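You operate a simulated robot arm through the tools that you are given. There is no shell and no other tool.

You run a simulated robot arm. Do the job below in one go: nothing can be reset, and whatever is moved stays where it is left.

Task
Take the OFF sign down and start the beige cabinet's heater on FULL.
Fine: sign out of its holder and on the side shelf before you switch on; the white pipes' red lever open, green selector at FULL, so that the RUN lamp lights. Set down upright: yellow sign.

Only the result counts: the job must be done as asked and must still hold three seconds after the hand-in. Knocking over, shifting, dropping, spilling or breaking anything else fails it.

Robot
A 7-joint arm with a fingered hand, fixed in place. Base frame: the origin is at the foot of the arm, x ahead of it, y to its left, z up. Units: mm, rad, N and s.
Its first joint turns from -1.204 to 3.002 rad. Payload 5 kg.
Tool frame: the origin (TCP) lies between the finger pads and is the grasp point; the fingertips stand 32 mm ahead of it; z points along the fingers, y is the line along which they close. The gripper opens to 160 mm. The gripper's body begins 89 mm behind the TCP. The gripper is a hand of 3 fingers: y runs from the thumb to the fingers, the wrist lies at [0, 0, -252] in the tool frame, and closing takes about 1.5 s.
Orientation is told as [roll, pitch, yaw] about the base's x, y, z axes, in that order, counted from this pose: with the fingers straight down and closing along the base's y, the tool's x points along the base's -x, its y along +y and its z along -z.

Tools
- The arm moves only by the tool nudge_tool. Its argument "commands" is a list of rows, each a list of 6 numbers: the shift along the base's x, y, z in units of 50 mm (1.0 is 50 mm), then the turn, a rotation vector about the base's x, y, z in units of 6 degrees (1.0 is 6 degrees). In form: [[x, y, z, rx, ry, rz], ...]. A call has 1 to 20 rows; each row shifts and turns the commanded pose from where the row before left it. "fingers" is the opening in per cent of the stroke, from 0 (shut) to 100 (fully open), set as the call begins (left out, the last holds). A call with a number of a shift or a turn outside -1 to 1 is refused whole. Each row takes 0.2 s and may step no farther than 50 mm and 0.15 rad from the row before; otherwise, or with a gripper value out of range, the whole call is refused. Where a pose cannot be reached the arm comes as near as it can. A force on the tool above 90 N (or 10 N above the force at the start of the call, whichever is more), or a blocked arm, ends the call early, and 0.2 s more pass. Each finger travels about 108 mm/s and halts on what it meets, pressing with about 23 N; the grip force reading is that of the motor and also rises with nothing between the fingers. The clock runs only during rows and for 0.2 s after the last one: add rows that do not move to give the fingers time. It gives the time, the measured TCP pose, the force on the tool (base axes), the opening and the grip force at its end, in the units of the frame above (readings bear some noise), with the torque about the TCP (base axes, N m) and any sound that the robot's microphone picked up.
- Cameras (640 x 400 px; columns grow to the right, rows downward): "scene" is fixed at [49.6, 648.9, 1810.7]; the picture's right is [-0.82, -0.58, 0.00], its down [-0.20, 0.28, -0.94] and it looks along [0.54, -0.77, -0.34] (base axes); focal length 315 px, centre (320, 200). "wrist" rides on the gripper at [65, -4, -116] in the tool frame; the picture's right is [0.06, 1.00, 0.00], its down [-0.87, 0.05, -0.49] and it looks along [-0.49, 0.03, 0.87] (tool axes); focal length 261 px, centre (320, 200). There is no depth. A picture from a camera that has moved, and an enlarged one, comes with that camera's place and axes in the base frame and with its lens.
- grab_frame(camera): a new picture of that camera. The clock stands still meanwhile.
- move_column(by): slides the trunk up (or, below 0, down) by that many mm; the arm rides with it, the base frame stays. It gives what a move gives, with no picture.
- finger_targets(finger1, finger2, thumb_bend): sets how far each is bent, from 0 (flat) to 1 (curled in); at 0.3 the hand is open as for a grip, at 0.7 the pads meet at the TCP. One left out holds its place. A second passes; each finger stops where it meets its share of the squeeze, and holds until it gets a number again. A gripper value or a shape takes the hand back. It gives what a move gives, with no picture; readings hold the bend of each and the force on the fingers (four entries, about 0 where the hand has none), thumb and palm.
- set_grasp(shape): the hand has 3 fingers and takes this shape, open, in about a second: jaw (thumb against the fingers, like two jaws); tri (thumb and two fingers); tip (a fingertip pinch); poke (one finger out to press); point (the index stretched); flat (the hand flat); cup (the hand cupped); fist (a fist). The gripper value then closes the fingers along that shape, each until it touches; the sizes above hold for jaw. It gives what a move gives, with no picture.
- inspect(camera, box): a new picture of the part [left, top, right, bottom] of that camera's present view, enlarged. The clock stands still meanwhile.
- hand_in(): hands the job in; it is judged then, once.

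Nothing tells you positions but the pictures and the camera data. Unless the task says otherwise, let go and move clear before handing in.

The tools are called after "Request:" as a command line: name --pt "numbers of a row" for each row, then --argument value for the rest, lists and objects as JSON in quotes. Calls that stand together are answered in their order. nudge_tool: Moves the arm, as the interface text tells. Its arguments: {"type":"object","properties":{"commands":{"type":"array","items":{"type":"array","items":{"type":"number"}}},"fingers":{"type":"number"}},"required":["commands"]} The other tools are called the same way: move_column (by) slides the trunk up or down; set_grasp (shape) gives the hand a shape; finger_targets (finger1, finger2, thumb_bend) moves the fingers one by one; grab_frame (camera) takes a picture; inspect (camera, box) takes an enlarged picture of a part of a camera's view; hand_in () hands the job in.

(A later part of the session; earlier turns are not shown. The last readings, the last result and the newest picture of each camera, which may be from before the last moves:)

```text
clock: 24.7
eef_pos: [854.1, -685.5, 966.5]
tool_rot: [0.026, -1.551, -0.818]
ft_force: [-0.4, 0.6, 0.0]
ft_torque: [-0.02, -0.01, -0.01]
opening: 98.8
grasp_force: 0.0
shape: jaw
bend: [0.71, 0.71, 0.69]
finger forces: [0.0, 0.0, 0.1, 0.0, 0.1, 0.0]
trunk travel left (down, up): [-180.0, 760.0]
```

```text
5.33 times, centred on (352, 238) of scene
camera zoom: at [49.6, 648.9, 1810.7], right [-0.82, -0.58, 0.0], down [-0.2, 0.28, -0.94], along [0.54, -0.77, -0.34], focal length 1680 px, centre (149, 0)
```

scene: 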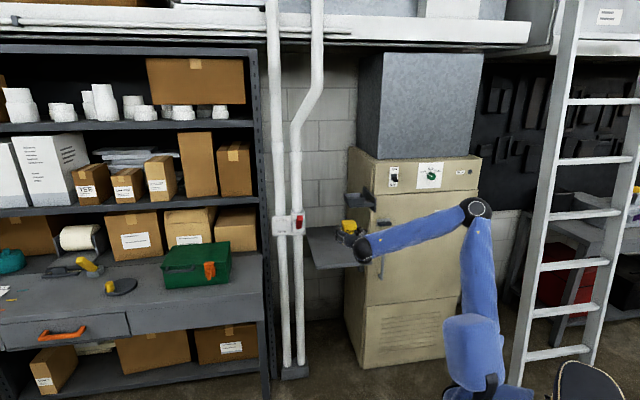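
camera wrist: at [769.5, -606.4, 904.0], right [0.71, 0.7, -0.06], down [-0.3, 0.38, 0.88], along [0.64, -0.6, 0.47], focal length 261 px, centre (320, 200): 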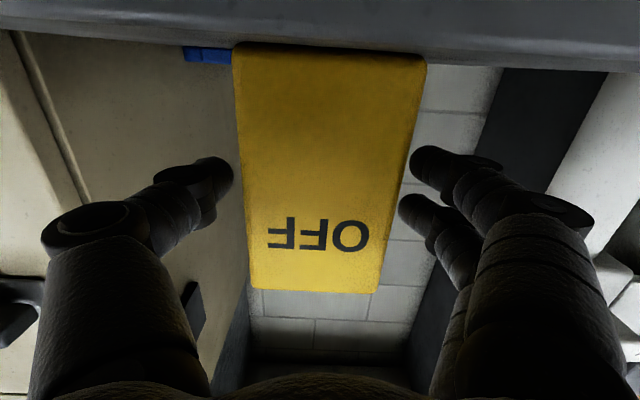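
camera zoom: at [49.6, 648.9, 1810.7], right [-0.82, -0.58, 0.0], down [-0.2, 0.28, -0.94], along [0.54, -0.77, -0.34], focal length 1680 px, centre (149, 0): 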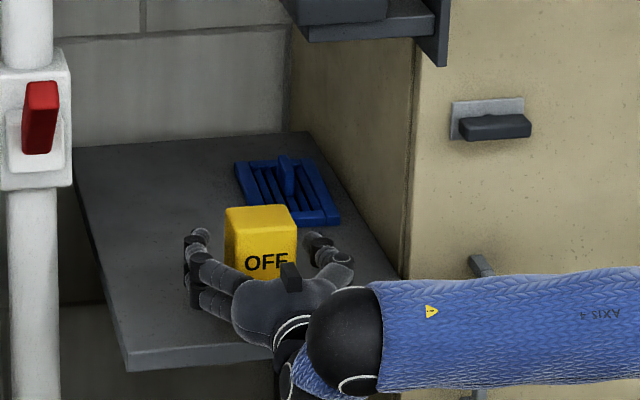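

The sign stands upright and the fingers are clear of it. I'll retreat straight back.

Request:
nudge_tool --pt "-0.36 0.36 0 0 0 0" --pt "-0.36 0.36 0 0 0 0" --pt "-0.4 0.4 0 0 0 0" --pt "-0.4 0.4 0 0 0 0" --pt "-0.5 0.5 0 0 0 0" --pt "-0.5 0.5 0 0 0 0" --pt "-0.5 0.5 0 0 0 0"

Request:
inspect --camera "scene" --box '[292, 200, 412, 275]'

Request:
grab_frame --camera "wrist"

```text
clock: 26.3
eef_pos: [706.5, -552.1, 973.3]
tool_rot: [0.035, -1.544, -0.81]
ft_force: [0.4, 1.0, -0.5]
ft_torque: [0.01, -0.02, -0.06]
opening: 98.9
grasp_force: 0.0
shape: jaw
bend: [0.71, 0.71, 0.69]
finger forces: [0.1, 0.1, 0.1, 0.0, 0.0, 0.1]
out of reach, approached as far as the arm can: row 7
trunk travel left (down, up): [-180.0, 760.0]
```

```text
5.33 times, centred on (352, 238) of scene
camera zoom: at [49.6, 648.9, 1810.7], right [-0.82, -0.58, 0.0], down [-0.2, 0.28, -0.94], along [0.54, -0.77, -0.34], focal length 1680 px, centre (149, 0)
```

zoom: 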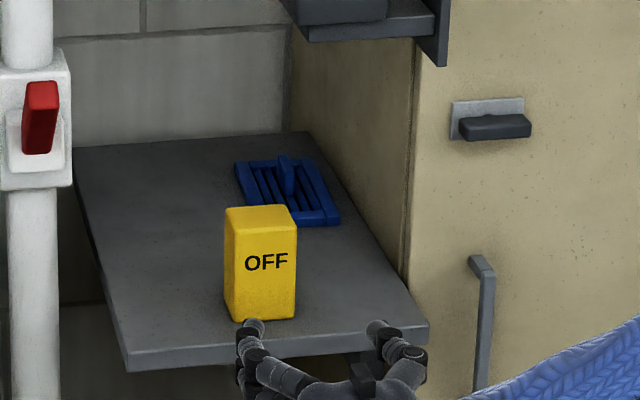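

```text
taken
camera wrist: at [620.5, -475.1, 912.4], right [0.7, 0.71, -0.06], down [-0.3, 0.37, 0.88], along [0.65, -0.6, 0.47], focal length 261 px, centre (320, 200)
```

wrist: 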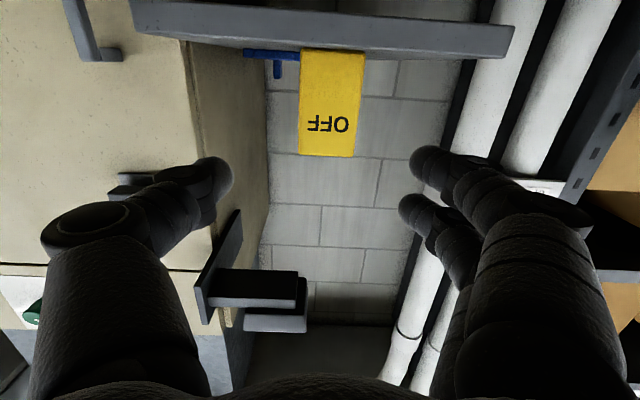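

The sign is placed and steady. Next is the red lever: its tip is at about u=368, h=1035, z=1180 and it points up to CLOSED, so it must swing down to OPEN. I'll raise the trunk, close the fingers and move across in front of it.

Request:
move_column --by 280

Request:
nudge_tool --pt "0.592 0.592 0 0 0 0" --pt "0.592 0.592 0 0 0 0" --pt "0.592 0.592 0 0 0 0" --pt "0.592 0.592 0 0 0 0" --pt "0.592 0.592 0 0 0 0" --pt "0.592 0.592 0 0 0 0" --fingers 0

Request:
grab_frame --camera "wrist"

Request:
grab_frame --camera "scene"

```text
clock: 29.1
eef_pos: [706.4, -553.4, 1254.3]
tool_rot: [0.036, -1.544, -0.812]
ft_force: [0.1, -1.3, 0.1]
ft_torque: [-0.02, -0.02, -0.02]
opening: 98.9
grasp_force: 0.0
shape: jaw
bend: [0.71, 0.71, 0.69]
finger forces: [0.0, 0.0, 0.1, 0.0, 0.0, 0.0]
trunk travel left (down, up): [-460.0, 480.0]
```

```text
clock: 30.5
eef_pos: [913.4, -489.1, 1282.5]
tool_rot: [0.021, -1.541, -0.785]
ft_force: [0.4, -0.1, -1.0]
ft_torque: [-0.08, -0.01, -0.01]
opening: 0.0
grasp_force: 23.1
shape: jaw
bend: [0.65, 0.65, 0.67]
finger forces: [0.0, 0.1, 0.0, 0.1, 0.0, 0.0]
out of reach, approached as far as the arm can: row 1, 2, 3, 4, 5, 6
trunk travel left (down, up): [-460.0, 480.0]
```

```text
taken
camera wrist: at [825.7, -413.0, 1220.2], right [0.69, 0.72, -0.06], down [-0.3, 0.36, 0.88], along [0.66, -0.59, 0.46], focal length 261 px, centre (320, 200)
```

wrist: 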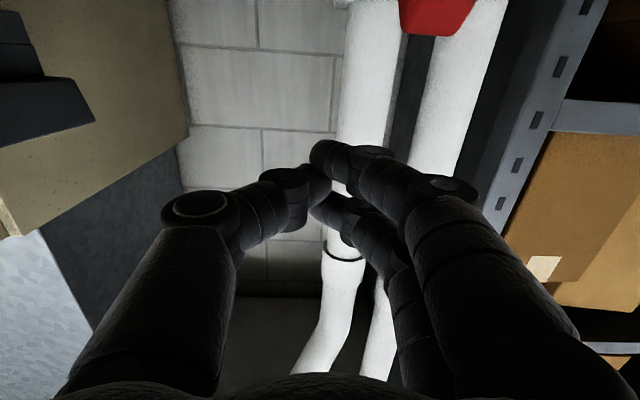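

```text
taken
```

scene: 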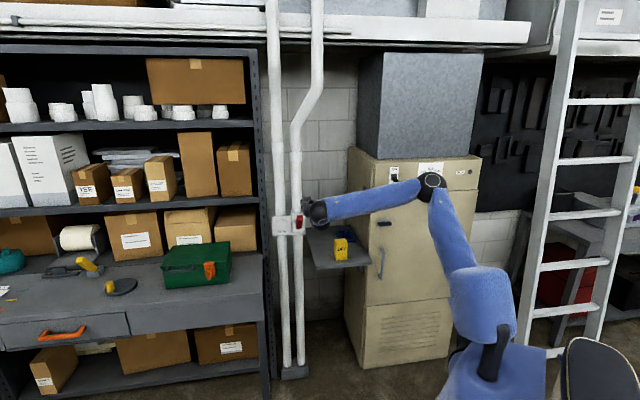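

The arm settled at u=300, h=992 in front of the pipes with the fingers closed. The lever tip is at u≈354 with its top at z≈1203. I'll move above the lever, fingers over it.

Request:
nudge_tool --pt "0.5 0.12 -0.1 0 0 0" --pt "0.5 0.12 -0.1 0 0 -0.2" --pt "0.45 -0.1 -0.05 0 0 0"

Request:
grab_frame --camera "wrist"

Request:
inspect --camera "scene" --box '[260, 180, 356, 240]'

```text
clock: 31.3
eef_pos: [989.5, -496.0, 1272.1]
tool_rot: [0.047, -1.544, -0.842]
ft_force: [0.4, -0.7, -0.2]
ft_torque: [0.0, -0.06, -0.03]
opening: 0.0
grasp_force: 23.4
shape: jaw
bend: [0.65, 0.65, 0.67]
finger forces: [0.0, 0.0, 0.1, 0.0, 0.0, 0.0]
out of reach, approached as far as the arm can: row 1, 2
trunk travel left (down, up): [-460.0, 480.0]
```

```text
taken
camera wrist: at [905.4, -415.6, 1209.9], right [0.71, 0.7, -0.06], down [-0.29, 0.37, 0.88], along [0.64, -0.61, 0.47], focal length 261 px, centre (320, 200)
```

wrist: 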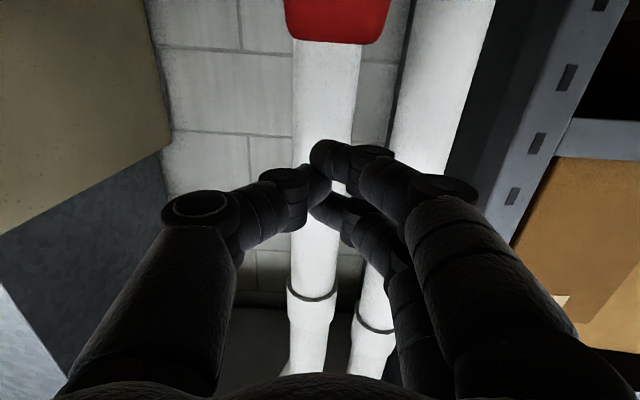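

```text
6.67 times, centred on (308, 210) of scene
camera zoom: at [49.6, 648.9, 1810.7], right [-0.82, -0.58, 0.0], down [-0.2, 0.28, -0.94], along [0.54, -0.77, -0.34], focal length 2100 px, centre (400, 133)
```

zoom: 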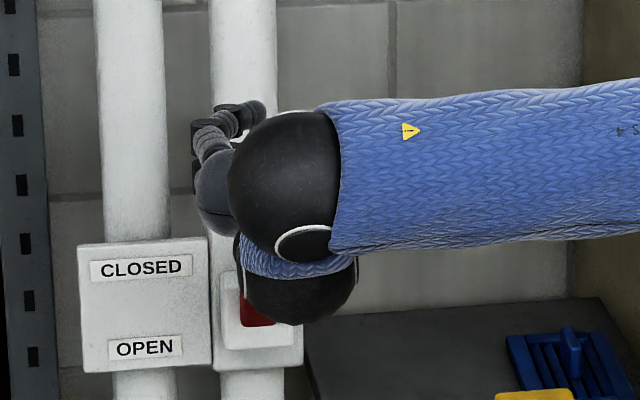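

The fingers are centred over the lever (u≈351). I'll start pressing down, first to just above contact and then in steps.

Request:
nudge_tool --pt "-0.1 0.1 -0.2 0 0 0" --pt "0 0 -0.3 0 0 0" --pt "0 0 -0.3 0 0 0" --pt "0 0 -0.2 0 0 0"

Request:
grab_frame --camera "wrist"

Request:
inspect --camera "scene" --box '[260, 180, 356, 240]'

```text
clock: 32.3
eef_pos: [984.9, -492.3, 1222.1]
tool_rot: [0.037, -1.544, -0.827]
ft_force: [0.5, -0.2, 1.2]
ft_torque: [0.02, -0.03, -0.01]
opening: 0.0
grasp_force: 22.8
shape: jaw
bend: [0.65, 0.65, 0.67]
finger forces: [0.1, 0.0, 0.0, 0.0, 0.0, 0.0]
trunk travel left (down, up): [-460.0, 480.0]
```

```text
taken
camera wrist: at [899.8, -412.7, 1160.2], right [0.71, 0.7, -0.06], down [-0.29, 0.37, 0.88], along [0.64, -0.61, 0.47], focal length 261 px, centre (320, 200)
```

wrist: 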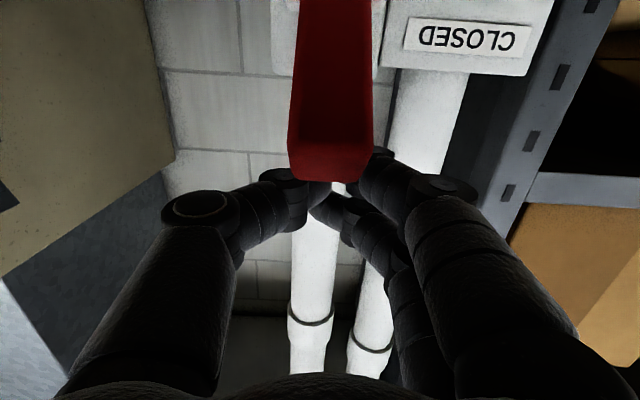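

```text
6.67 times, centred on (308, 210) of scene
camera zoom: at [49.6, 648.9, 1810.7], right [-0.82, -0.58, 0.0], down [-0.2, 0.28, -0.94], along [0.54, -0.77, -0.34], focal length 2100 px, centre (400, 133)
```

zoom: 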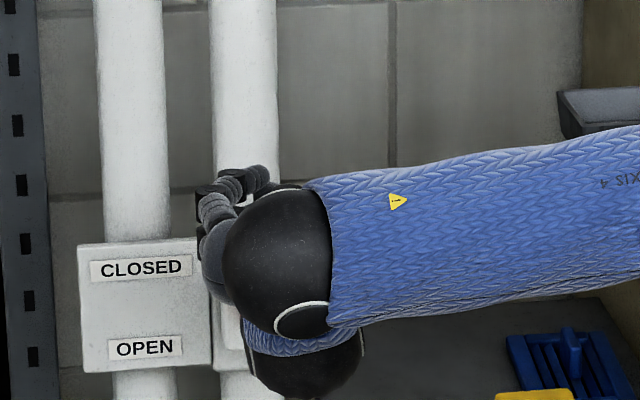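

The lever tip is right at the fingertips. I'll press down in small steps.

Request:
nudge_tool --pt "0 0 -0.2 0 0 0" --pt "0 0 -0.2 0 0 0" --pt "0 0 -0.2 0 0 0"

Request:
grab_frame --camera "wrist"

```text
clock: 33.1
eef_pos: [985.1, -494.4, 1191.8]
tool_rot: [0.038, -1.543, -0.827]
ft_force: [2.6, 3.0, 2.9]
ft_torque: [0.11, -0.05, 0.01]
opening: 0.0
grasp_force: 22.7
shape: jaw
bend: [0.65, 0.65, 0.67]
finger forces: [3.3, 0.0, 0.0, 0.0, 0.1, 0.0]
out of reach, approached as far as the arm can: row 3
trunk travel left (down, up): [-460.0, 480.0]
```

```text
taken
camera wrist: at [900.3, -415.4, 1131.4], right [0.71, 0.7, -0.06], down [-0.29, 0.37, 0.88], along [0.64, -0.61, 0.47], focal length 261 px, centre (320, 200)
```

wrist: 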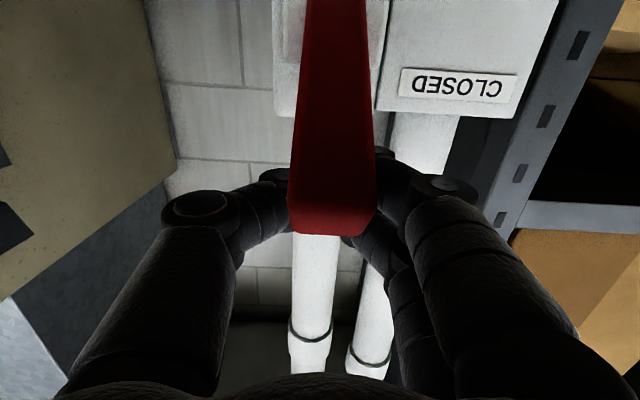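

Contact with the lever has begun, at about 3 N. The arm is near a joint limit here, so I'll push down with the trunk in steps.

Request:
move_column --by -20

Request:
grab_frame --camera "wrist"

```text
clock: 33.8
eef_pos: [984.7, -495.5, 1172.4]
tool_rot: [0.018, -1.544, -0.808]
ft_force: [1.0, 0.4, 0.7]
ft_torque: [-0.01, 0.0, -0.02]
opening: 0.0
grasp_force: 23.3
shape: jaw
bend: [0.65, 0.65, 0.67]
finger forces: [0.4, 0.0, 0.1, 0.1, 0.0, 0.0]
trunk travel left (down, up): [-440.0, 500.0]
```

```text
taken
camera wrist: at [899.9, -416.4, 1111.1], right [0.71, 0.7, -0.06], down [-0.29, 0.37, 0.88], along [0.64, -0.61, 0.47], focal length 261 px, centre (320, 200)
```

wrist: 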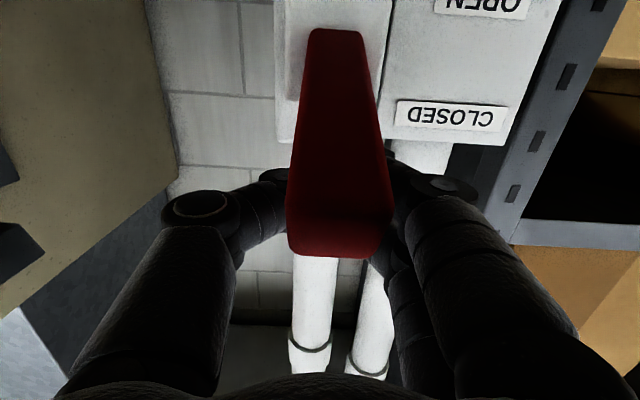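

The lever is moving down with the fingers. I'll continue.

Request:
move_column --by -25

Request:
grab_frame --camera "wrist"

```text
clock: 34.5
eef_pos: [985.2, -495.0, 1147.3]
tool_rot: [0.023, -1.542, -0.815]
ft_force: [-0.1, 0.6, -0.3]
ft_torque: [0.0, 0.01, 0.03]
opening: 0.1
grasp_force: 22.9
shape: jaw
bend: [0.65, 0.65, 0.67]
finger forces: [0.2, 0.0, 0.0, 0.0, 0.0, 0.0]
trunk travel left (down, up): [-415.0, 525.0]
```

```text
taken
camera wrist: at [900.0, -416.3, 1086.0], right [0.71, 0.7, -0.06], down [-0.29, 0.37, 0.88], along [0.64, -0.61, 0.47], focal length 261 px, centre (320, 200)
```

wrist: 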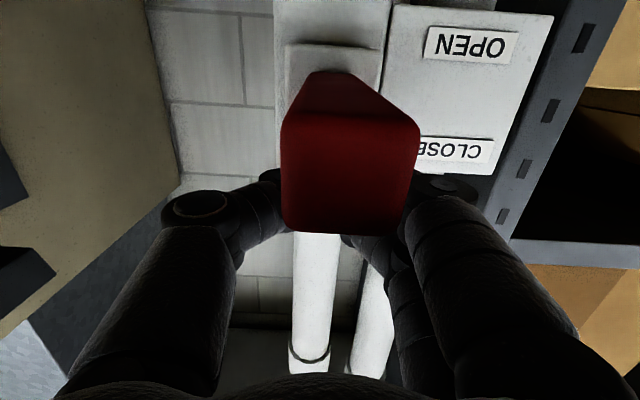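

The lever is about horizontal now. I'll keep pressing.

Request:
move_column --by -25

Request:
grab_frame --camera "wrist"

```text
clock: 35.2
eef_pos: [981.9, -493.0, 1133.5]
tool_rot: [0.358, -1.554, -1.148]
ft_force: [2.1, -3.0, 51.6]
ft_torque: [-1.2, -1.33, 0.02]
opening: 0.0
grasp_force: 22.9
shape: jaw
bend: [0.65, 0.65, 0.67]
finger forces: [58.5, 0.0, 0.1, 0.0, 0.1, 0.0]
trunk travel left (down, up): [-390.0, 550.0]
```

```text
taken
camera wrist: at [897.2, -414.1, 1070.5], right [0.71, 0.7, -0.06], down [-0.3, 0.37, 0.88], along [0.64, -0.61, 0.48], focal length 261 px, centre (320, 200)
```

wrist: 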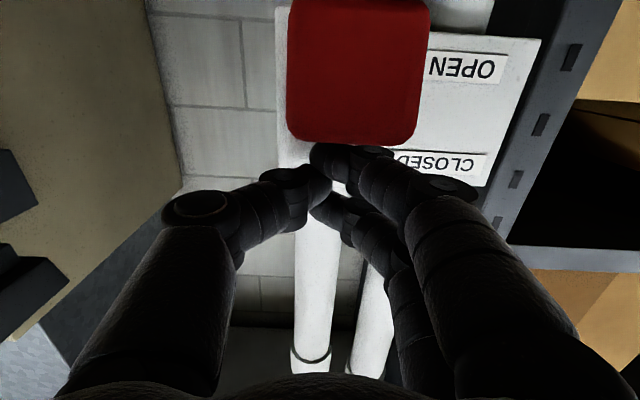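

The fingertips are pressing close to the pivot (52 N) and the lever is only a little below horizontal. I'll back off upward, tilt the hand down 30° and push on the outer end of the lever instead.

Request:
move_column --by 50

Request:
nudge_tool --pt "-0.15 0.15 0 0.707 0.707 0" --pt "-0.15 0.15 0 0.707 0.707 0" --pt "-0.15 0.15 0 0.707 0.707 0" --pt "-0.15 0.15 0 0.707 0.707 0" --pt "-0.15 0.15 0 0.707 0.707 0"

Request:
grab_frame --camera "wrist"

Request:
inspect --camera "scene" --box '[260, 180, 356, 240]'

```text
clock: 36.1
eef_pos: [985.2, -494.6, 1171.3]
tool_rot: [0.004, -1.541, -0.795]
ft_force: [-0.2, 0.2, 0.4]
ft_torque: [-0.01, -0.01, -0.02]
opening: 0.0
grasp_force: 22.5
shape: jaw
bend: [0.66, 0.65, 0.67]
finger forces: [0.0, 0.0, 0.0, 0.1, 0.0, 0.1]
trunk travel left (down, up): [-440.0, 500.0]
```

```text
clock: 37.3
eef_pos: [946.9, -457.3, 1172.8]
tool_rot: [-0.004, -1.018, -0.787]
ft_force: [-0.6, 0.4, 0.1]
ft_torque: [-0.01, -0.01, -0.02]
opening: 0.1
grasp_force: 22.4
shape: jaw
bend: [0.66, 0.65, 0.67]
finger forces: [0.0, 0.0, 0.0, 0.1, 0.0, 0.1]
trunk travel left (down, up): [-440.0, 500.0]
```

```text
taken
camera wrist: at [851.7, -367.8, 1178.3], right [0.69, 0.73, -0.06], down [0.07, 0.01, 1.0], along [0.72, -0.69, -0.04], focal length 261 px, centre (320, 200)
```

wrist: 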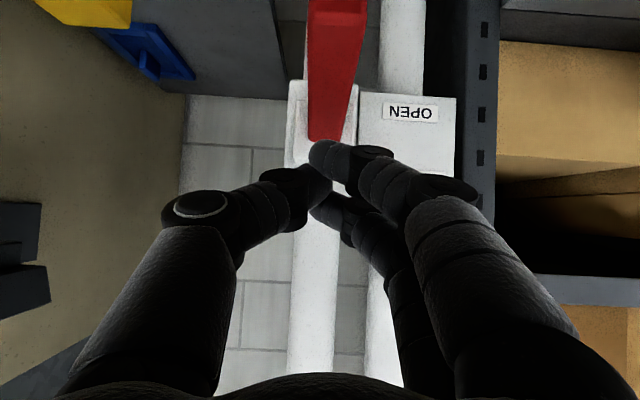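

```text
6.67 times, centred on (308, 210) of scene
camera zoom: at [49.6, 648.9, 1810.7], right [-0.82, -0.58, 0.0], down [-0.2, 0.28, -0.94], along [0.54, -0.77, -0.34], focal length 2100 px, centre (400, 133)
```

zoom: 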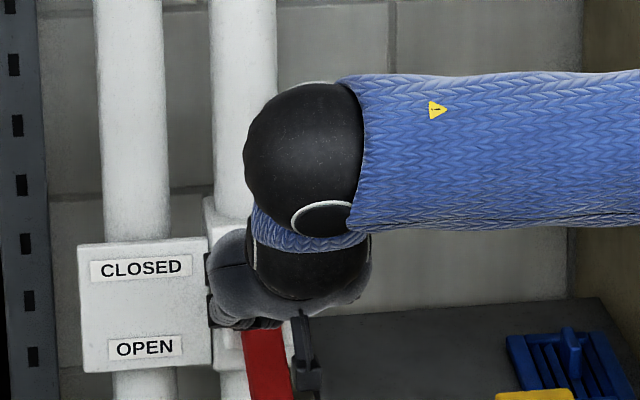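

The lever appears to be well down now. I'll check it in the scene view.

Request:
inspect --camera "scene" --box '[256, 200, 336, 250]'

Request:
inspect --camera "wrist" --box '[240, 0, 480, 150]'

```text
8.00 times, centred on (296, 225) of scene
camera zoom: at [49.6, 648.9, 1810.7], right [-0.82, -0.58, 0.0], down [-0.2, 0.28, -0.94], along [0.54, -0.77, -0.34], focal length 2520 px, centre (512, 0)
```

zoom: 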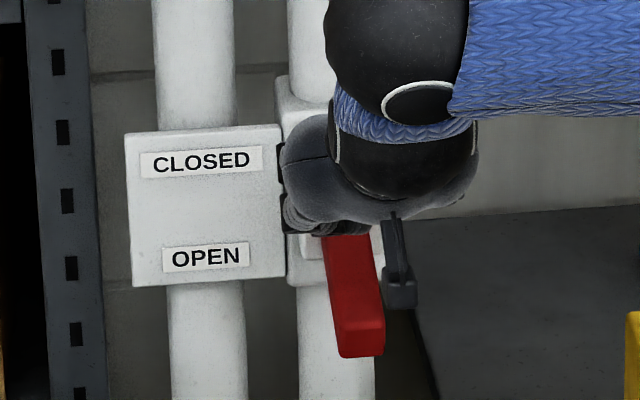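

```text
2.67 times, centred on (360, 75) of wrist
camera zoom: at [851.7, -367.8, 1178.3], right [0.69, 0.73, -0.06], down [0.07, 0.01, 1.0], along [0.72, -0.69, -0.04], focal length 695 px, centre (213, 533)
```

zoom: 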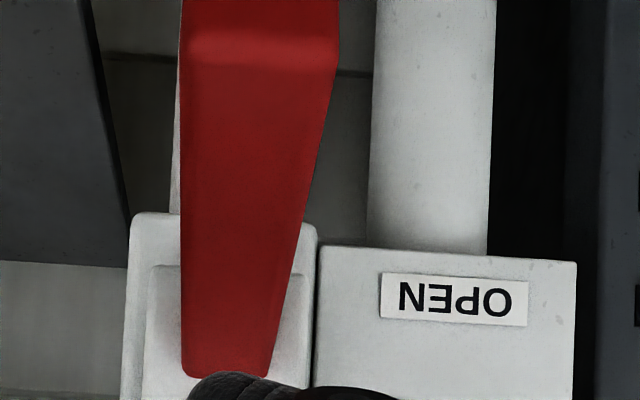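

The lever is roughly 30° below horizontal. I'll bring the tilted fingertips down on its outer end to finish the travel.

Request:
nudge_tool --pt "0 0 -0.3 0 0 0" --pt "0 0 -0.3 0 0 0" --pt "0 0 -0.3 0 0 0" --pt "0 0 -0.3 0 0 0"

Request:
grab_frame --camera "wrist"

Request:
inspect --camera "scene" --box '[256, 200, 336, 250]'

```text
clock: 38.3
eef_pos: [944.0, -454.9, 1124.4]
tool_rot: [0.011, -1.031, -0.798]
ft_force: [3.6, 2.2, 58.9]
ft_torque: [-0.68, -0.64, 0.08]
opening: 0.2
grasp_force: 22.9
shape: jaw
bend: [0.7, 0.65, 0.67]
finger forces: [73.4, 0.1, 0.0, 0.0, 0.0, 0.0]
trunk travel left (down, up): [-440.0, 500.0]
```

```text
taken
camera wrist: at [848.3, -364.7, 1128.7], right [0.69, 0.73, -0.05], down [0.05, 0.02, 1.0], along [0.73, -0.69, -0.03], focal length 261 px, centre (320, 200)
```

wrist: 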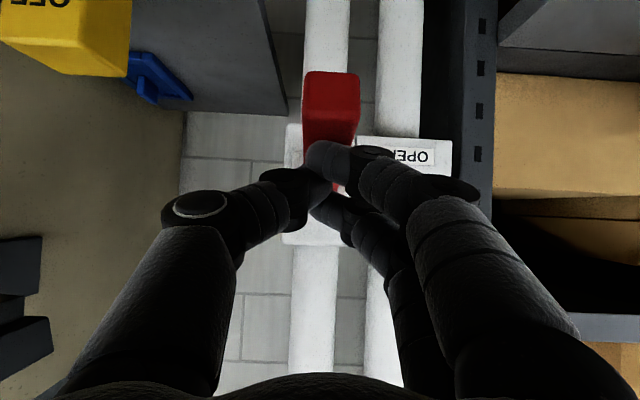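

```text
8.00 times, centred on (296, 225) of scene
camera zoom: at [49.6, 648.9, 1810.7], right [-0.82, -0.58, 0.0], down [-0.2, 0.28, -0.94], along [0.54, -0.77, -0.34], focal length 2520 px, centre (512, 0)
```

zoom: 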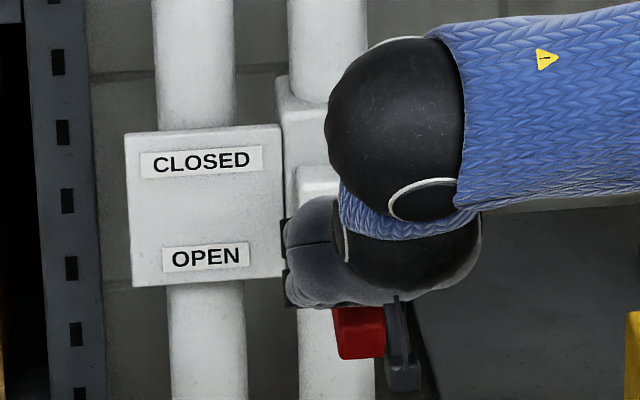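

The lever doesn't yield at 59 N on its outer end, so it's at its end stop, OPEN. I'll back off and check it.

Request:
nudge_tool --pt "0 0 0.5 0 0 0" --pt "0 0 0.6 0 0 0" --pt "-0.3 0.3 0.6 0 0 0" --pt "-0.6 0.6 0.3 0 0 0" --pt "-0.6 0.6 0 0 0 0"

Request:
grab_frame --camera "wrist"

Request:
inspect --camera "scene" --box '[256, 200, 336, 250]'

```text
clock: 39.5
eef_pos: [863.2, -437.5, 1198.6]
tool_rot: [0.014, -1.018, -0.787]
ft_force: [0.3, -0.3, 0.6]
ft_torque: [-0.03, 0.01, 0.02]
opening: 0.1
grasp_force: 22.9
shape: jaw
bend: [0.66, 0.65, 0.67]
finger forces: [0.1, 0.1, 0.0, 0.1, 0.1, 0.0]
out of reach, approached as far as the arm can: row 3, 4, 5
trunk travel left (down, up): [-440.0, 500.0]
```

```text
taken
camera wrist: at [764.9, -348.7, 1203.7], right [0.68, 0.74, -0.05], down [0.06, 0.01, 1.0], along [0.74, -0.68, -0.04], focal length 261 px, centre (320, 200)
```

wrist: 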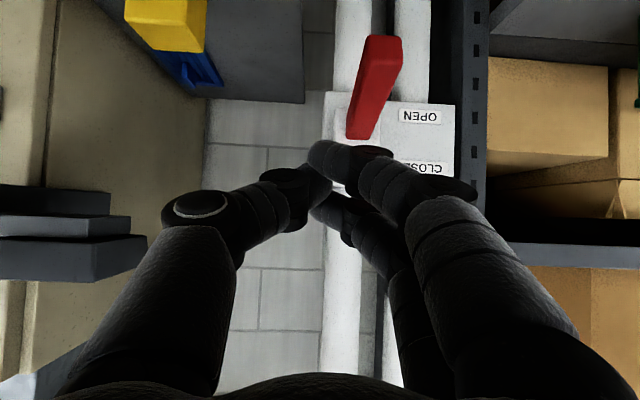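

```text
8.00 times, centred on (296, 225) of scene
camera zoom: at [49.6, 648.9, 1810.7], right [-0.82, -0.58, 0.0], down [-0.2, 0.28, -0.94], along [0.54, -0.77, -0.34], focal length 2520 px, centre (512, 0)
```

zoom: 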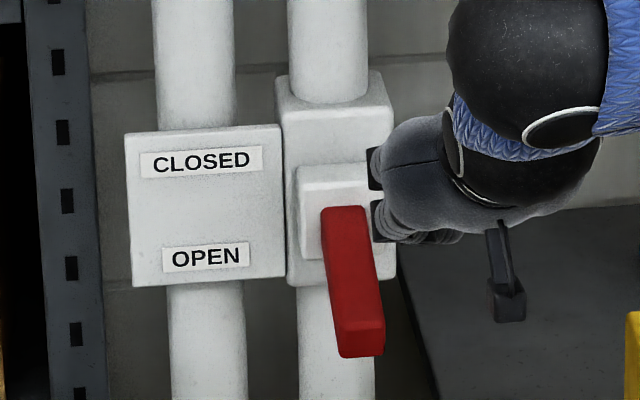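

The lever now points down to OPEN. Next is the green selector: I'll raise the arm and swing right, staying in front of the bracket, to a viewing position near the control panel.

Request:
nudge_tool --pt "0 0 0.8 0 0 0" --pt "0 0 0.8 0 0 0" --pt "0 0 0.8 0 0 0" --pt "-0.5 0.5 0.4 0 0 0" --pt "-0.5 0.5 0 0 0 0"

Request:
nudge_tool --pt "-0.65 -0.65 0 0 0 0" --pt "-0.65 -0.65 0 0 0 0" --pt "-0.65 -0.65 0 0 0 0" --pt "-0.65 -0.65 0 0 0 0" --pt "-0.65 -0.65 0 0 0 0" --pt "-0.65 -0.65 0 0 0 0" --fingers 50

Request:
grab_frame --camera "wrist"

Request:
grab_frame --camera "scene"

```text
clock: 40.7
eef_pos: [799.7, -463.7, 1308.9]
tool_rot: [0.013, -1.021, -0.787]
ft_force: [-0.5, 0.3, -1.1]
ft_torque: [0.01, -0.04, 0.01]
opening: 0.0
grasp_force: 23.1
shape: jaw
bend: [0.66, 0.65, 0.67]
finger forces: [0.1, 0.0, 0.0, 0.0, 0.0, 0.0]
out of reach, approached as far as the arm can: row 1, 2, 3, 4, 5
trunk travel left (down, up): [-440.0, 500.0]
```

```text
clock: 42.1
eef_pos: [603.8, -659.9, 1307.5]
tool_rot: [-0.001, -1.022, -0.789]
ft_force: [0.0, 0.2, -0.1]
ft_torque: [0.01, 0.02, 0.04]
opening: 79.9
grasp_force: 0.1
shape: jaw
bend: [0.72, 0.72, 0.7]
finger forces: [0.0, 0.1, 0.0, 0.1, 0.0, 0.0]
trunk travel left (down, up): [-440.0, 500.0]
```

```text
taken
camera wrist: at [508.0, -569.8, 1312.9], right [0.69, 0.73, -0.05], down [0.06, 0.01, 1.0], along [0.72, -0.69, -0.04], focal length 261 px, centre (320, 200)
```

wrist: 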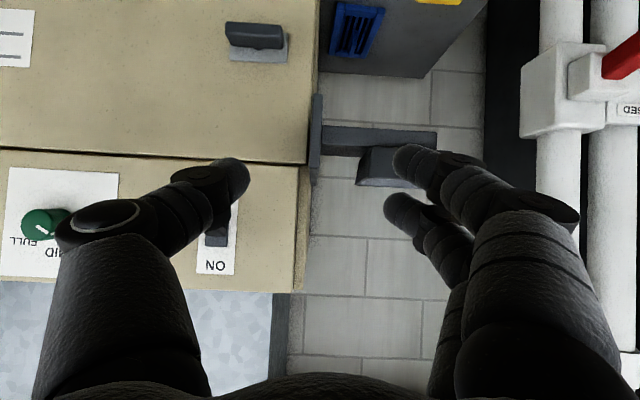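

```text
taken
```

scene: 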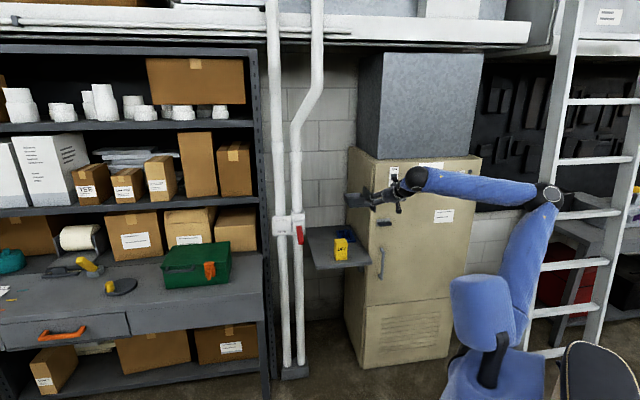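

The arm is healthy here. I'll continue right toward the selector at h ≈ 945 and see whether the first joint allows it.

Request:
nudge_tool --pt "-0.53 -0.707 0 0 0 0" --pt "-0.53 -0.707 0 0 0 0" --pt "-0.53 -0.707 0 0 0 0" --pt "-0.53 -0.707 0 0 0 0" --pt "-0.53 -0.707 0 0 0 0" --pt "-0.53 -0.707 0 0 0 0" --pt "-0.53 -0.707 0 0 0 0" --pt "-0.53 -0.707 0 0 0 0"

Request:
grab_frame --camera "wrist"

Request:
grab_frame --camera "scene"

```text
clock: 43.9
eef_pos: [392.0, -941.9, 1308.2]
tool_rot: [-0.003, -1.02, -0.787]
ft_force: [-0.1, 0.1, 0.7]
ft_torque: [0.01, 0.01, 0.02]
opening: 80.1
grasp_force: 0.2
shape: jaw
bend: [0.72, 0.72, 0.7]
finger forces: [0.1, 0.0, 0.0, 0.1, 0.0, 0.0]
trunk travel left (down, up): [-440.0, 500.0]
```

```text
taken
camera wrist: at [297.4, -852.6, 1314.7], right [0.69, 0.73, -0.05], down [0.07, 0.01, 1.0], along [0.72, -0.69, -0.04], focal length 261 px, centre (320, 200)
```

wrist: 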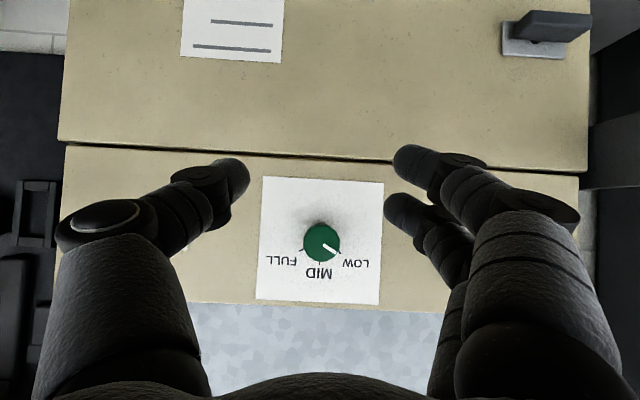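

```text
taken
```

scene: 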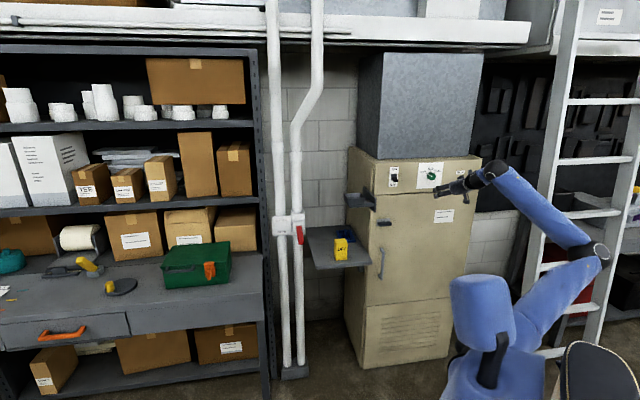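

The arm reached it, and the wrist camera now sees the selector almost straight on. I'll enlarge it.

Request:
inspect --camera "wrist" --box '[240, 170, 400, 310]'

```text
2.86 times, centred on (320, 240) of wrist
camera zoom: at [297.4, -852.6, 1314.7], right [0.69, 0.73, -0.05], down [0.07, 0.01, 1.0], along [0.72, -0.69, -0.04], focal length 745 px, centre (320, 86)
```

zoom: 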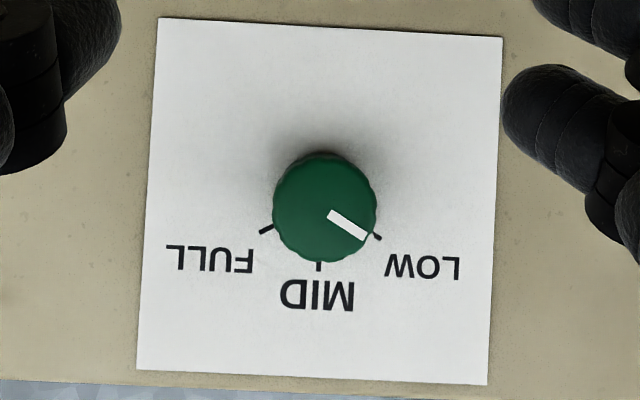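

The selector is at u=-382 with its front at h≈1096, z=1350 and the panel at h≈1126. It's about 40 mm across and reads LOW, with ±60° between marks, so FULL is 120° clockwise. I'll level the hand in front of it.

Request:
nudge_tool --pt "0.181 -0.141 0.168 -0.72 -0.72 0" --pt "0.181 -0.141 0.168 -0.72 -0.72 0" --pt "0.181 -0.141 0.168 -0.72 -0.72 0" --pt "0.181 -0.141 0.168 -0.72 -0.72 0" --pt "0.181 -0.141 0.168 -0.72 -0.72 0"

Request:
grab_frame --camera "wrist"

```text
clock: 45.1
eef_pos: [437.1, -977.2, 1350.6]
tool_rot: [0.065, -1.553, -0.856]
ft_force: [0.1, -0.1, 0.0]
ft_torque: [0.0, 0.0, -0.02]
opening: 80.1
grasp_force: 0.0
shape: jaw
bend: [0.72, 0.72, 0.7]
finger forces: [0.0, 0.1, 0.1, 0.0, 0.0, 0.0]
trunk travel left (down, up): [-440.0, 500.0]
```

```text
taken
camera wrist: at [352.6, -899.3, 1287.9], right [0.71, 0.7, -0.06], down [-0.3, 0.38, 0.88], along [0.64, -0.6, 0.48], focal length 261 px, centre (320, 200)
```

wrist: 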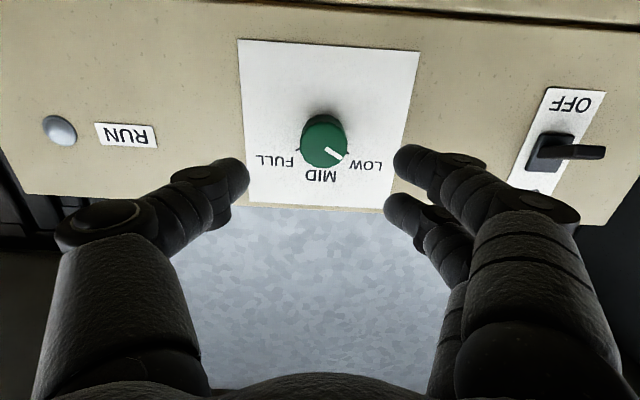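

Level and aligned (u -382, z 1350.6). I'll pre-roll the hand 60° counter-clockwise in free space, so I can twist the knob clockwise.

Request:
nudge_tool --pt "0 0 0 -0.707 0.707 0" --pt "0 0 0 -0.707 0.707 0" --pt "0 0 0 -0.707 0.707 0" --pt "0 0 0 -0.707 0.707 0" --pt "0 0 0 -0.707 0.707 0" --pt "0 0 0 -0.707 0.707 0" --pt "0 0 0 -0.707 0.707 0" --pt "0 0 0 -0.707 0.707 0" --pt "0 0 0 -0.707 0.707 0" --pt "0 0 0 -0.707 0.707 0"

Request:
grab_frame --camera "wrist"

Request:
inspect --camera "scene" --box '[370, 140, 498, 220]'

```text
clock: 47.3
eef_pos: [436.9, -976.3, 1351.0]
tool_rot: [-1.568, -0.523, 0.767]
ft_force: [0.6, 0.2, 0.0]
ft_torque: [0.01, 0.0, -0.02]
opening: 80.2
grasp_force: 0.1
shape: jaw
bend: [0.72, 0.72, 0.7]
finger forces: [0.0, 0.0, 0.0, 0.1, 0.0, 0.0]
trunk travel left (down, up): [-440.0, 500.0]
```

```text
taken
camera wrist: at [315.0, -936.2, 1322.8], right [0.32, 0.31, -0.9], down [0.22, 0.89, 0.39], along [0.92, -0.32, 0.22], focal length 261 px, centre (320, 200)
```

wrist: 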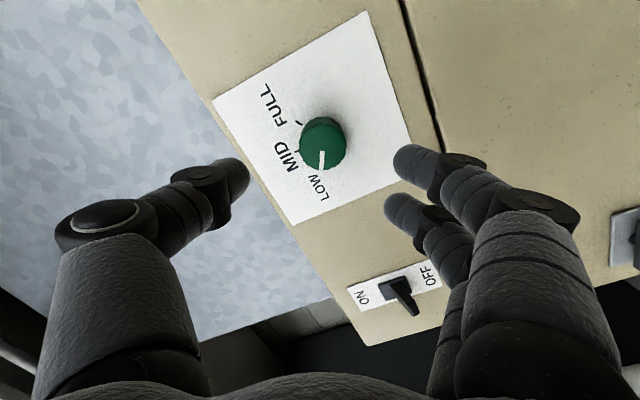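

```text
5.00 times, centred on (434, 180) of scene
camera zoom: at [49.6, 648.9, 1810.7], right [-0.82, -0.58, 0.0], down [-0.2, 0.28, -0.94], along [0.54, -0.77, -0.34], focal length 1575 px, centre (-250, 300)
```

zoom: 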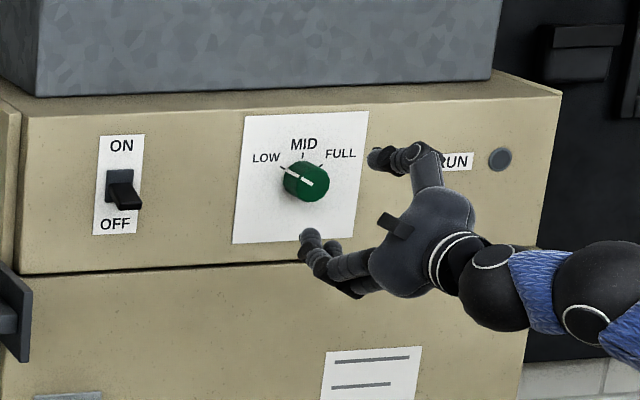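

The pre-roll worked, with the thumb now above the knob and the fingers below. I'll advance so the fingers straddle the knob.

Request:
nudge_tool --pt "0.29 -0.29 0 0 0 0" --pt "0.29 -0.29 0 0 0 0" --pt "0.29 -0.29 0 0 0 0" --pt "0.29 -0.29 0 0 0 0"

Request:
grab_frame --camera "wrist"

Request:
inspect --camera "scene" --box '[370, 140, 498, 220]'

```text
clock: 48.3
eef_pos: [494.3, -1036.7, 1349.1]
tool_rot: [-1.564, -0.525, 0.765]
ft_force: [-0.4, 0.5, 0.1]
ft_torque: [0.01, 0.0, 0.01]
opening: 80.4
grasp_force: 0.1
shape: jaw
bend: [0.72, 0.72, 0.7]
finger forces: [0.0, 0.1, 0.0, 0.0, 0.0, 0.0]
trunk travel left (down, up): [-440.0, 500.0]
```

```text
taken
camera wrist: at [373.1, -995.4, 1321.5], right [0.32, 0.31, -0.9], down [0.22, 0.89, 0.39], along [0.92, -0.32, 0.22], focal length 261 px, centre (320, 200)
```

wrist: 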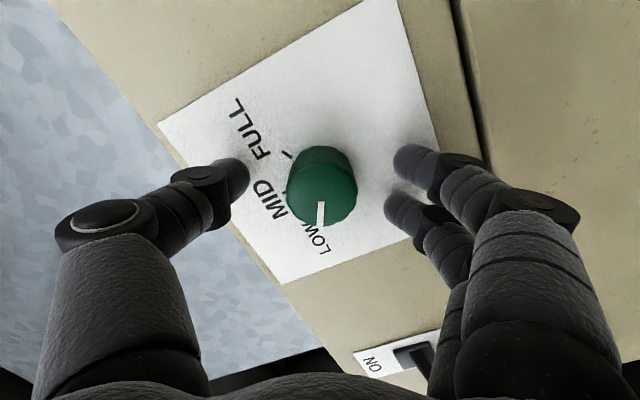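

```text
5.00 times, centred on (434, 180) of scene
camera zoom: at [49.6, 648.9, 1810.7], right [-0.82, -0.58, 0.0], down [-0.2, 0.28, -0.94], along [0.54, -0.77, -0.34], focal length 1575 px, centre (-250, 300)
```

zoom: 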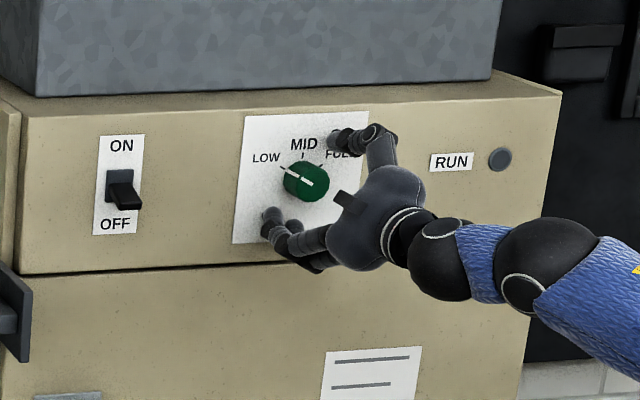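

The fingertips reach past the knob's front face, just short of the panel. I'll close on the knob.

Request:
nudge_tool --pt "0 0 0 0 0 0" --pt "0 0 0 0 0 0" --pt "0 0 0 0 0 0" --pt "0 0 0 0 0 0" --pt "0 0 0 0 0 0" --pt "0 0 0 0 0 0" --fingers 0

Request:
grab_frame --camera "wrist"

Request:
inspect --camera "scene" --box '[370, 140, 498, 220]'

```text
clock: 49.7
eef_pos: [495.5, -1036.2, 1350.4]
tool_rot: [-1.567, -0.526, 0.766]
ft_force: [2.1, -3.1, 1.2]
ft_torque: [-0.01, 0.0, -0.01]
opening: 29.0
grasp_force: 23.6
shape: jaw
bend: [0.73, 0.73, 0.7]
finger forces: [8.3, 10.1, 0.1, 0.0, 20.6, 0.1]
trunk travel left (down, up): [-440.0, 500.0]
```

```text
taken
camera wrist: at [373.2, -995.1, 1321.9], right [0.32, 0.31, -0.89], down [0.22, 0.89, 0.39], along [0.92, -0.32, 0.22], focal length 261 px, centre (320, 200)
```

wrist: 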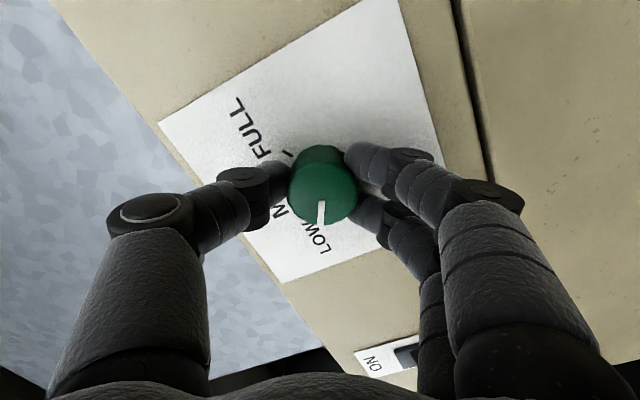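

```text
5.00 times, centred on (434, 180) of scene
camera zoom: at [49.6, 648.9, 1810.7], right [-0.82, -0.58, 0.0], down [-0.2, 0.28, -0.94], along [0.54, -0.77, -0.34], focal length 1575 px, centre (-250, 300)
```

zoom: 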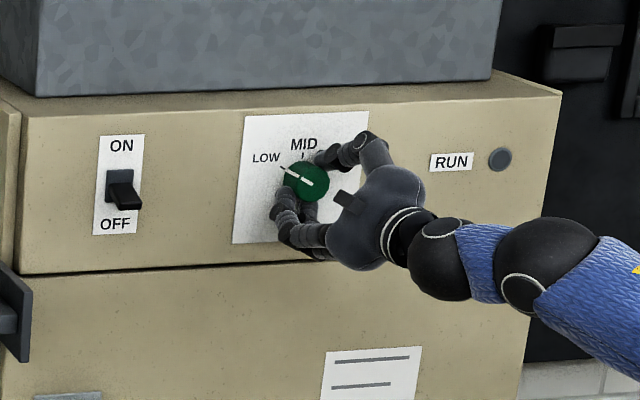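

The grip on the knob is good. I'll twist it clockwise 30° first and check that it follows.

Request:
nudge_tool --pt "0 0 0 0.707 -0.707 0" --pt "0 0 0 0.707 -0.707 0" --pt "0 0 0 0.707 -0.707 0" --pt "0 0 0 0.707 -0.707 0" --pt "0 0 0 0.707 -0.707 0"

Request:
grab_frame --camera "wrist"

```text
clock: 50.9
eef_pos: [495.2, -1036.7, 1350.0]
tool_rot: [-1.541, -1.052, 0.746]
ft_force: [-1.7, 0.5, -9.9]
ft_torque: [0.13, 0.18, -0.01]
opening: 28.9
grasp_force: 23.1
shape: jaw
bend: [0.73, 0.73, 0.7]
finger forces: [13.3, 11.3, 0.0, 0.1, 21.0, 0.0]
trunk travel left (down, up): [-440.0, 500.0]
```

```text
taken
camera wrist: at [388.9, -979.6, 1297.0], right [0.59, 0.59, -0.55], down [0.01, 0.68, 0.73], along [0.81, -0.44, 0.4], focal length 261 px, centre (320, 200)
```

wrist: 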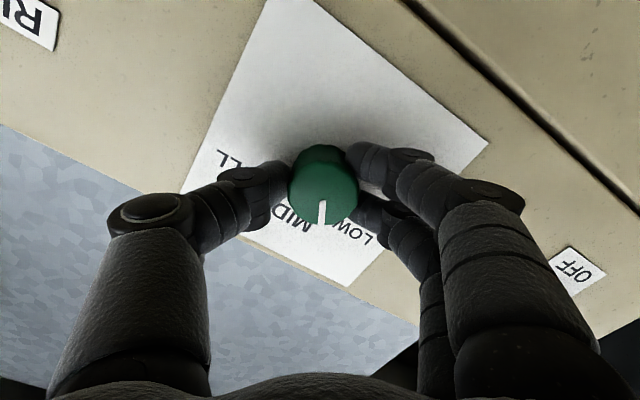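

The knob turns with the hand. I'll continue clockwise.

Request:
nudge_tool --pt "0 0 0 0.707 -0.707 0" --pt "0 0 0 0.707 -0.707 0" --pt "0 0 0 0.707 -0.707 0" --pt "0 0 0 0.707 -0.707 0" --pt "0 0 0 0.707 -0.707 0" --pt "0 0 0 0.707 -0.707 0" --pt "0 0 0 0.707 -0.707 0" --pt "0 0 0 0.707 -0.707 0" --pt "0 0 0 0.707 -0.707 0" --pt "0 0 0 0.707 -0.707 0"

Request:
grab_frame --camera "wrist"

Request:
inspect --camera "scene" --box '[370, 140, 498, 220]'

```text
clock: 53.1
eef_pos: [497.6, -1036.0, 1349.0]
tool_rot: [1.532, -1.046, -2.317]
ft_force: [-2.6, 18.9, -30.2]
ft_torque: [0.43, 0.45, 0.21]
opening: 29.4
grasp_force: 22.4
shape: jaw
bend: [0.73, 0.73, 0.7]
finger forces: [19.9, 8.5, 0.1, 0.0, 28.9, 0.0]
trunk travel left (down, up): [-440.0, 500.0]
```

```text
taken
camera wrist: at [435.2, -934.2, 1293.2], right [0.64, 0.63, 0.45], down [-0.61, 0.06, 0.79], along [0.47, -0.78, 0.42], focal length 261 px, centre (320, 200)
```

wrist: 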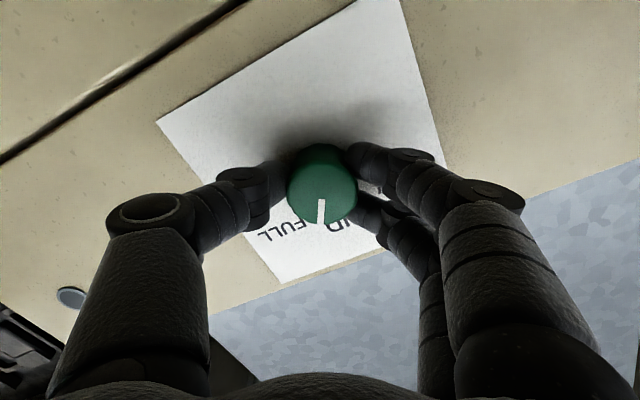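

```text
5.00 times, centred on (434, 180) of scene
camera zoom: at [49.6, 648.9, 1810.7], right [-0.82, -0.58, 0.0], down [-0.2, 0.28, -0.94], along [0.54, -0.77, -0.34], focal length 1575 px, centre (-250, 300)
```

zoom: 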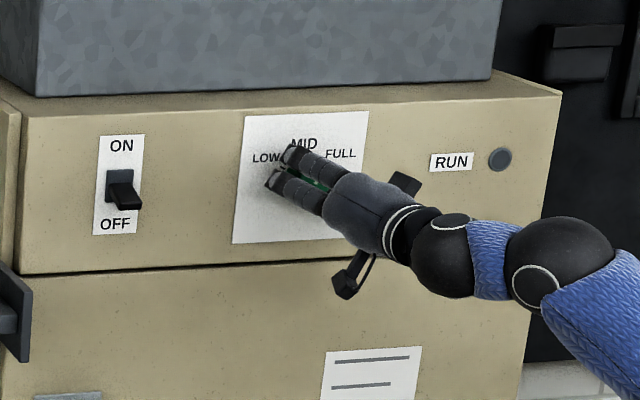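

The knob has turned 90° so far, with some side load from a slight off-centre grip. I'll relieve that by a couple of millimetres and turn the last 30°.

Request:
nudge_tool --pt "0 0.015 -0.03 0 0 0" --pt "0 0 -0.01 0.707 -0.707 0" --pt "0 0 0 0.707 -0.707 0" --pt "0 0 0 0.707 -0.707 0" --pt "0 0 0 0.707 -0.707 0" --pt "0 0 0 0.707 -0.707 0"

Request:
grab_frame --camera "wrist"

Request:
inspect --camera "wrist" --box '[240, 120, 400, 280]'

```text
clock: 54.5
eef_pos: [496.5, -1033.9, 1348.3]
tool_rot: [1.555, -0.522, -2.336]
ft_force: [13.2, 5.3, -8.3]
ft_torque: [0.11, 0.12, 0.3]
opening: 29.1
grasp_force: 23.2
shape: jaw
bend: [0.73, 0.73, 0.7]
finger forces: [15.4, 10.3, 0.0, 0.0, 22.0, 0.0]
trunk travel left (down, up): [-440.0, 500.0]
```

```text
taken
camera wrist: at [452.6, -915.8, 1314.3], right [0.39, 0.39, 0.83], down [-0.85, -0.18, 0.49], along [0.34, -0.9, 0.26], focal length 261 px, centre (320, 200)
```

wrist: 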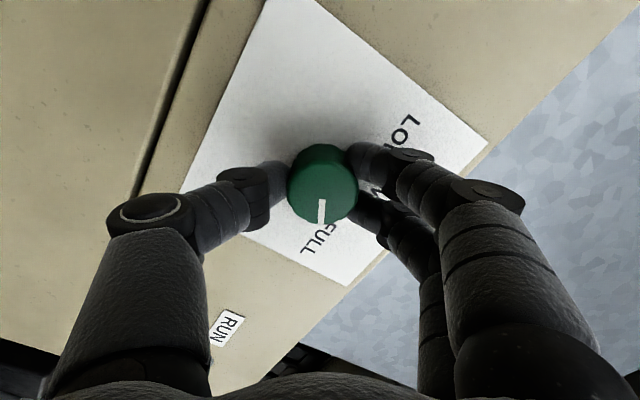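

```text
2.50 times, centred on (320, 200) of wrist
camera zoom: at [452.6, -915.8, 1314.3], right [0.39, 0.39, 0.83], down [-0.85, -0.18, 0.49], along [0.34, -0.9, 0.26], focal length 652 px, centre (320, 200)
```

zoom: 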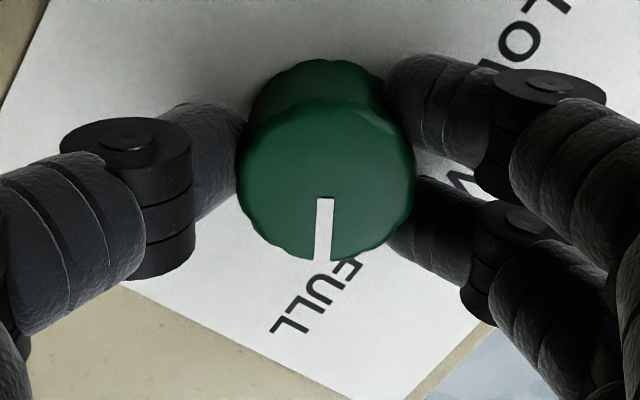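

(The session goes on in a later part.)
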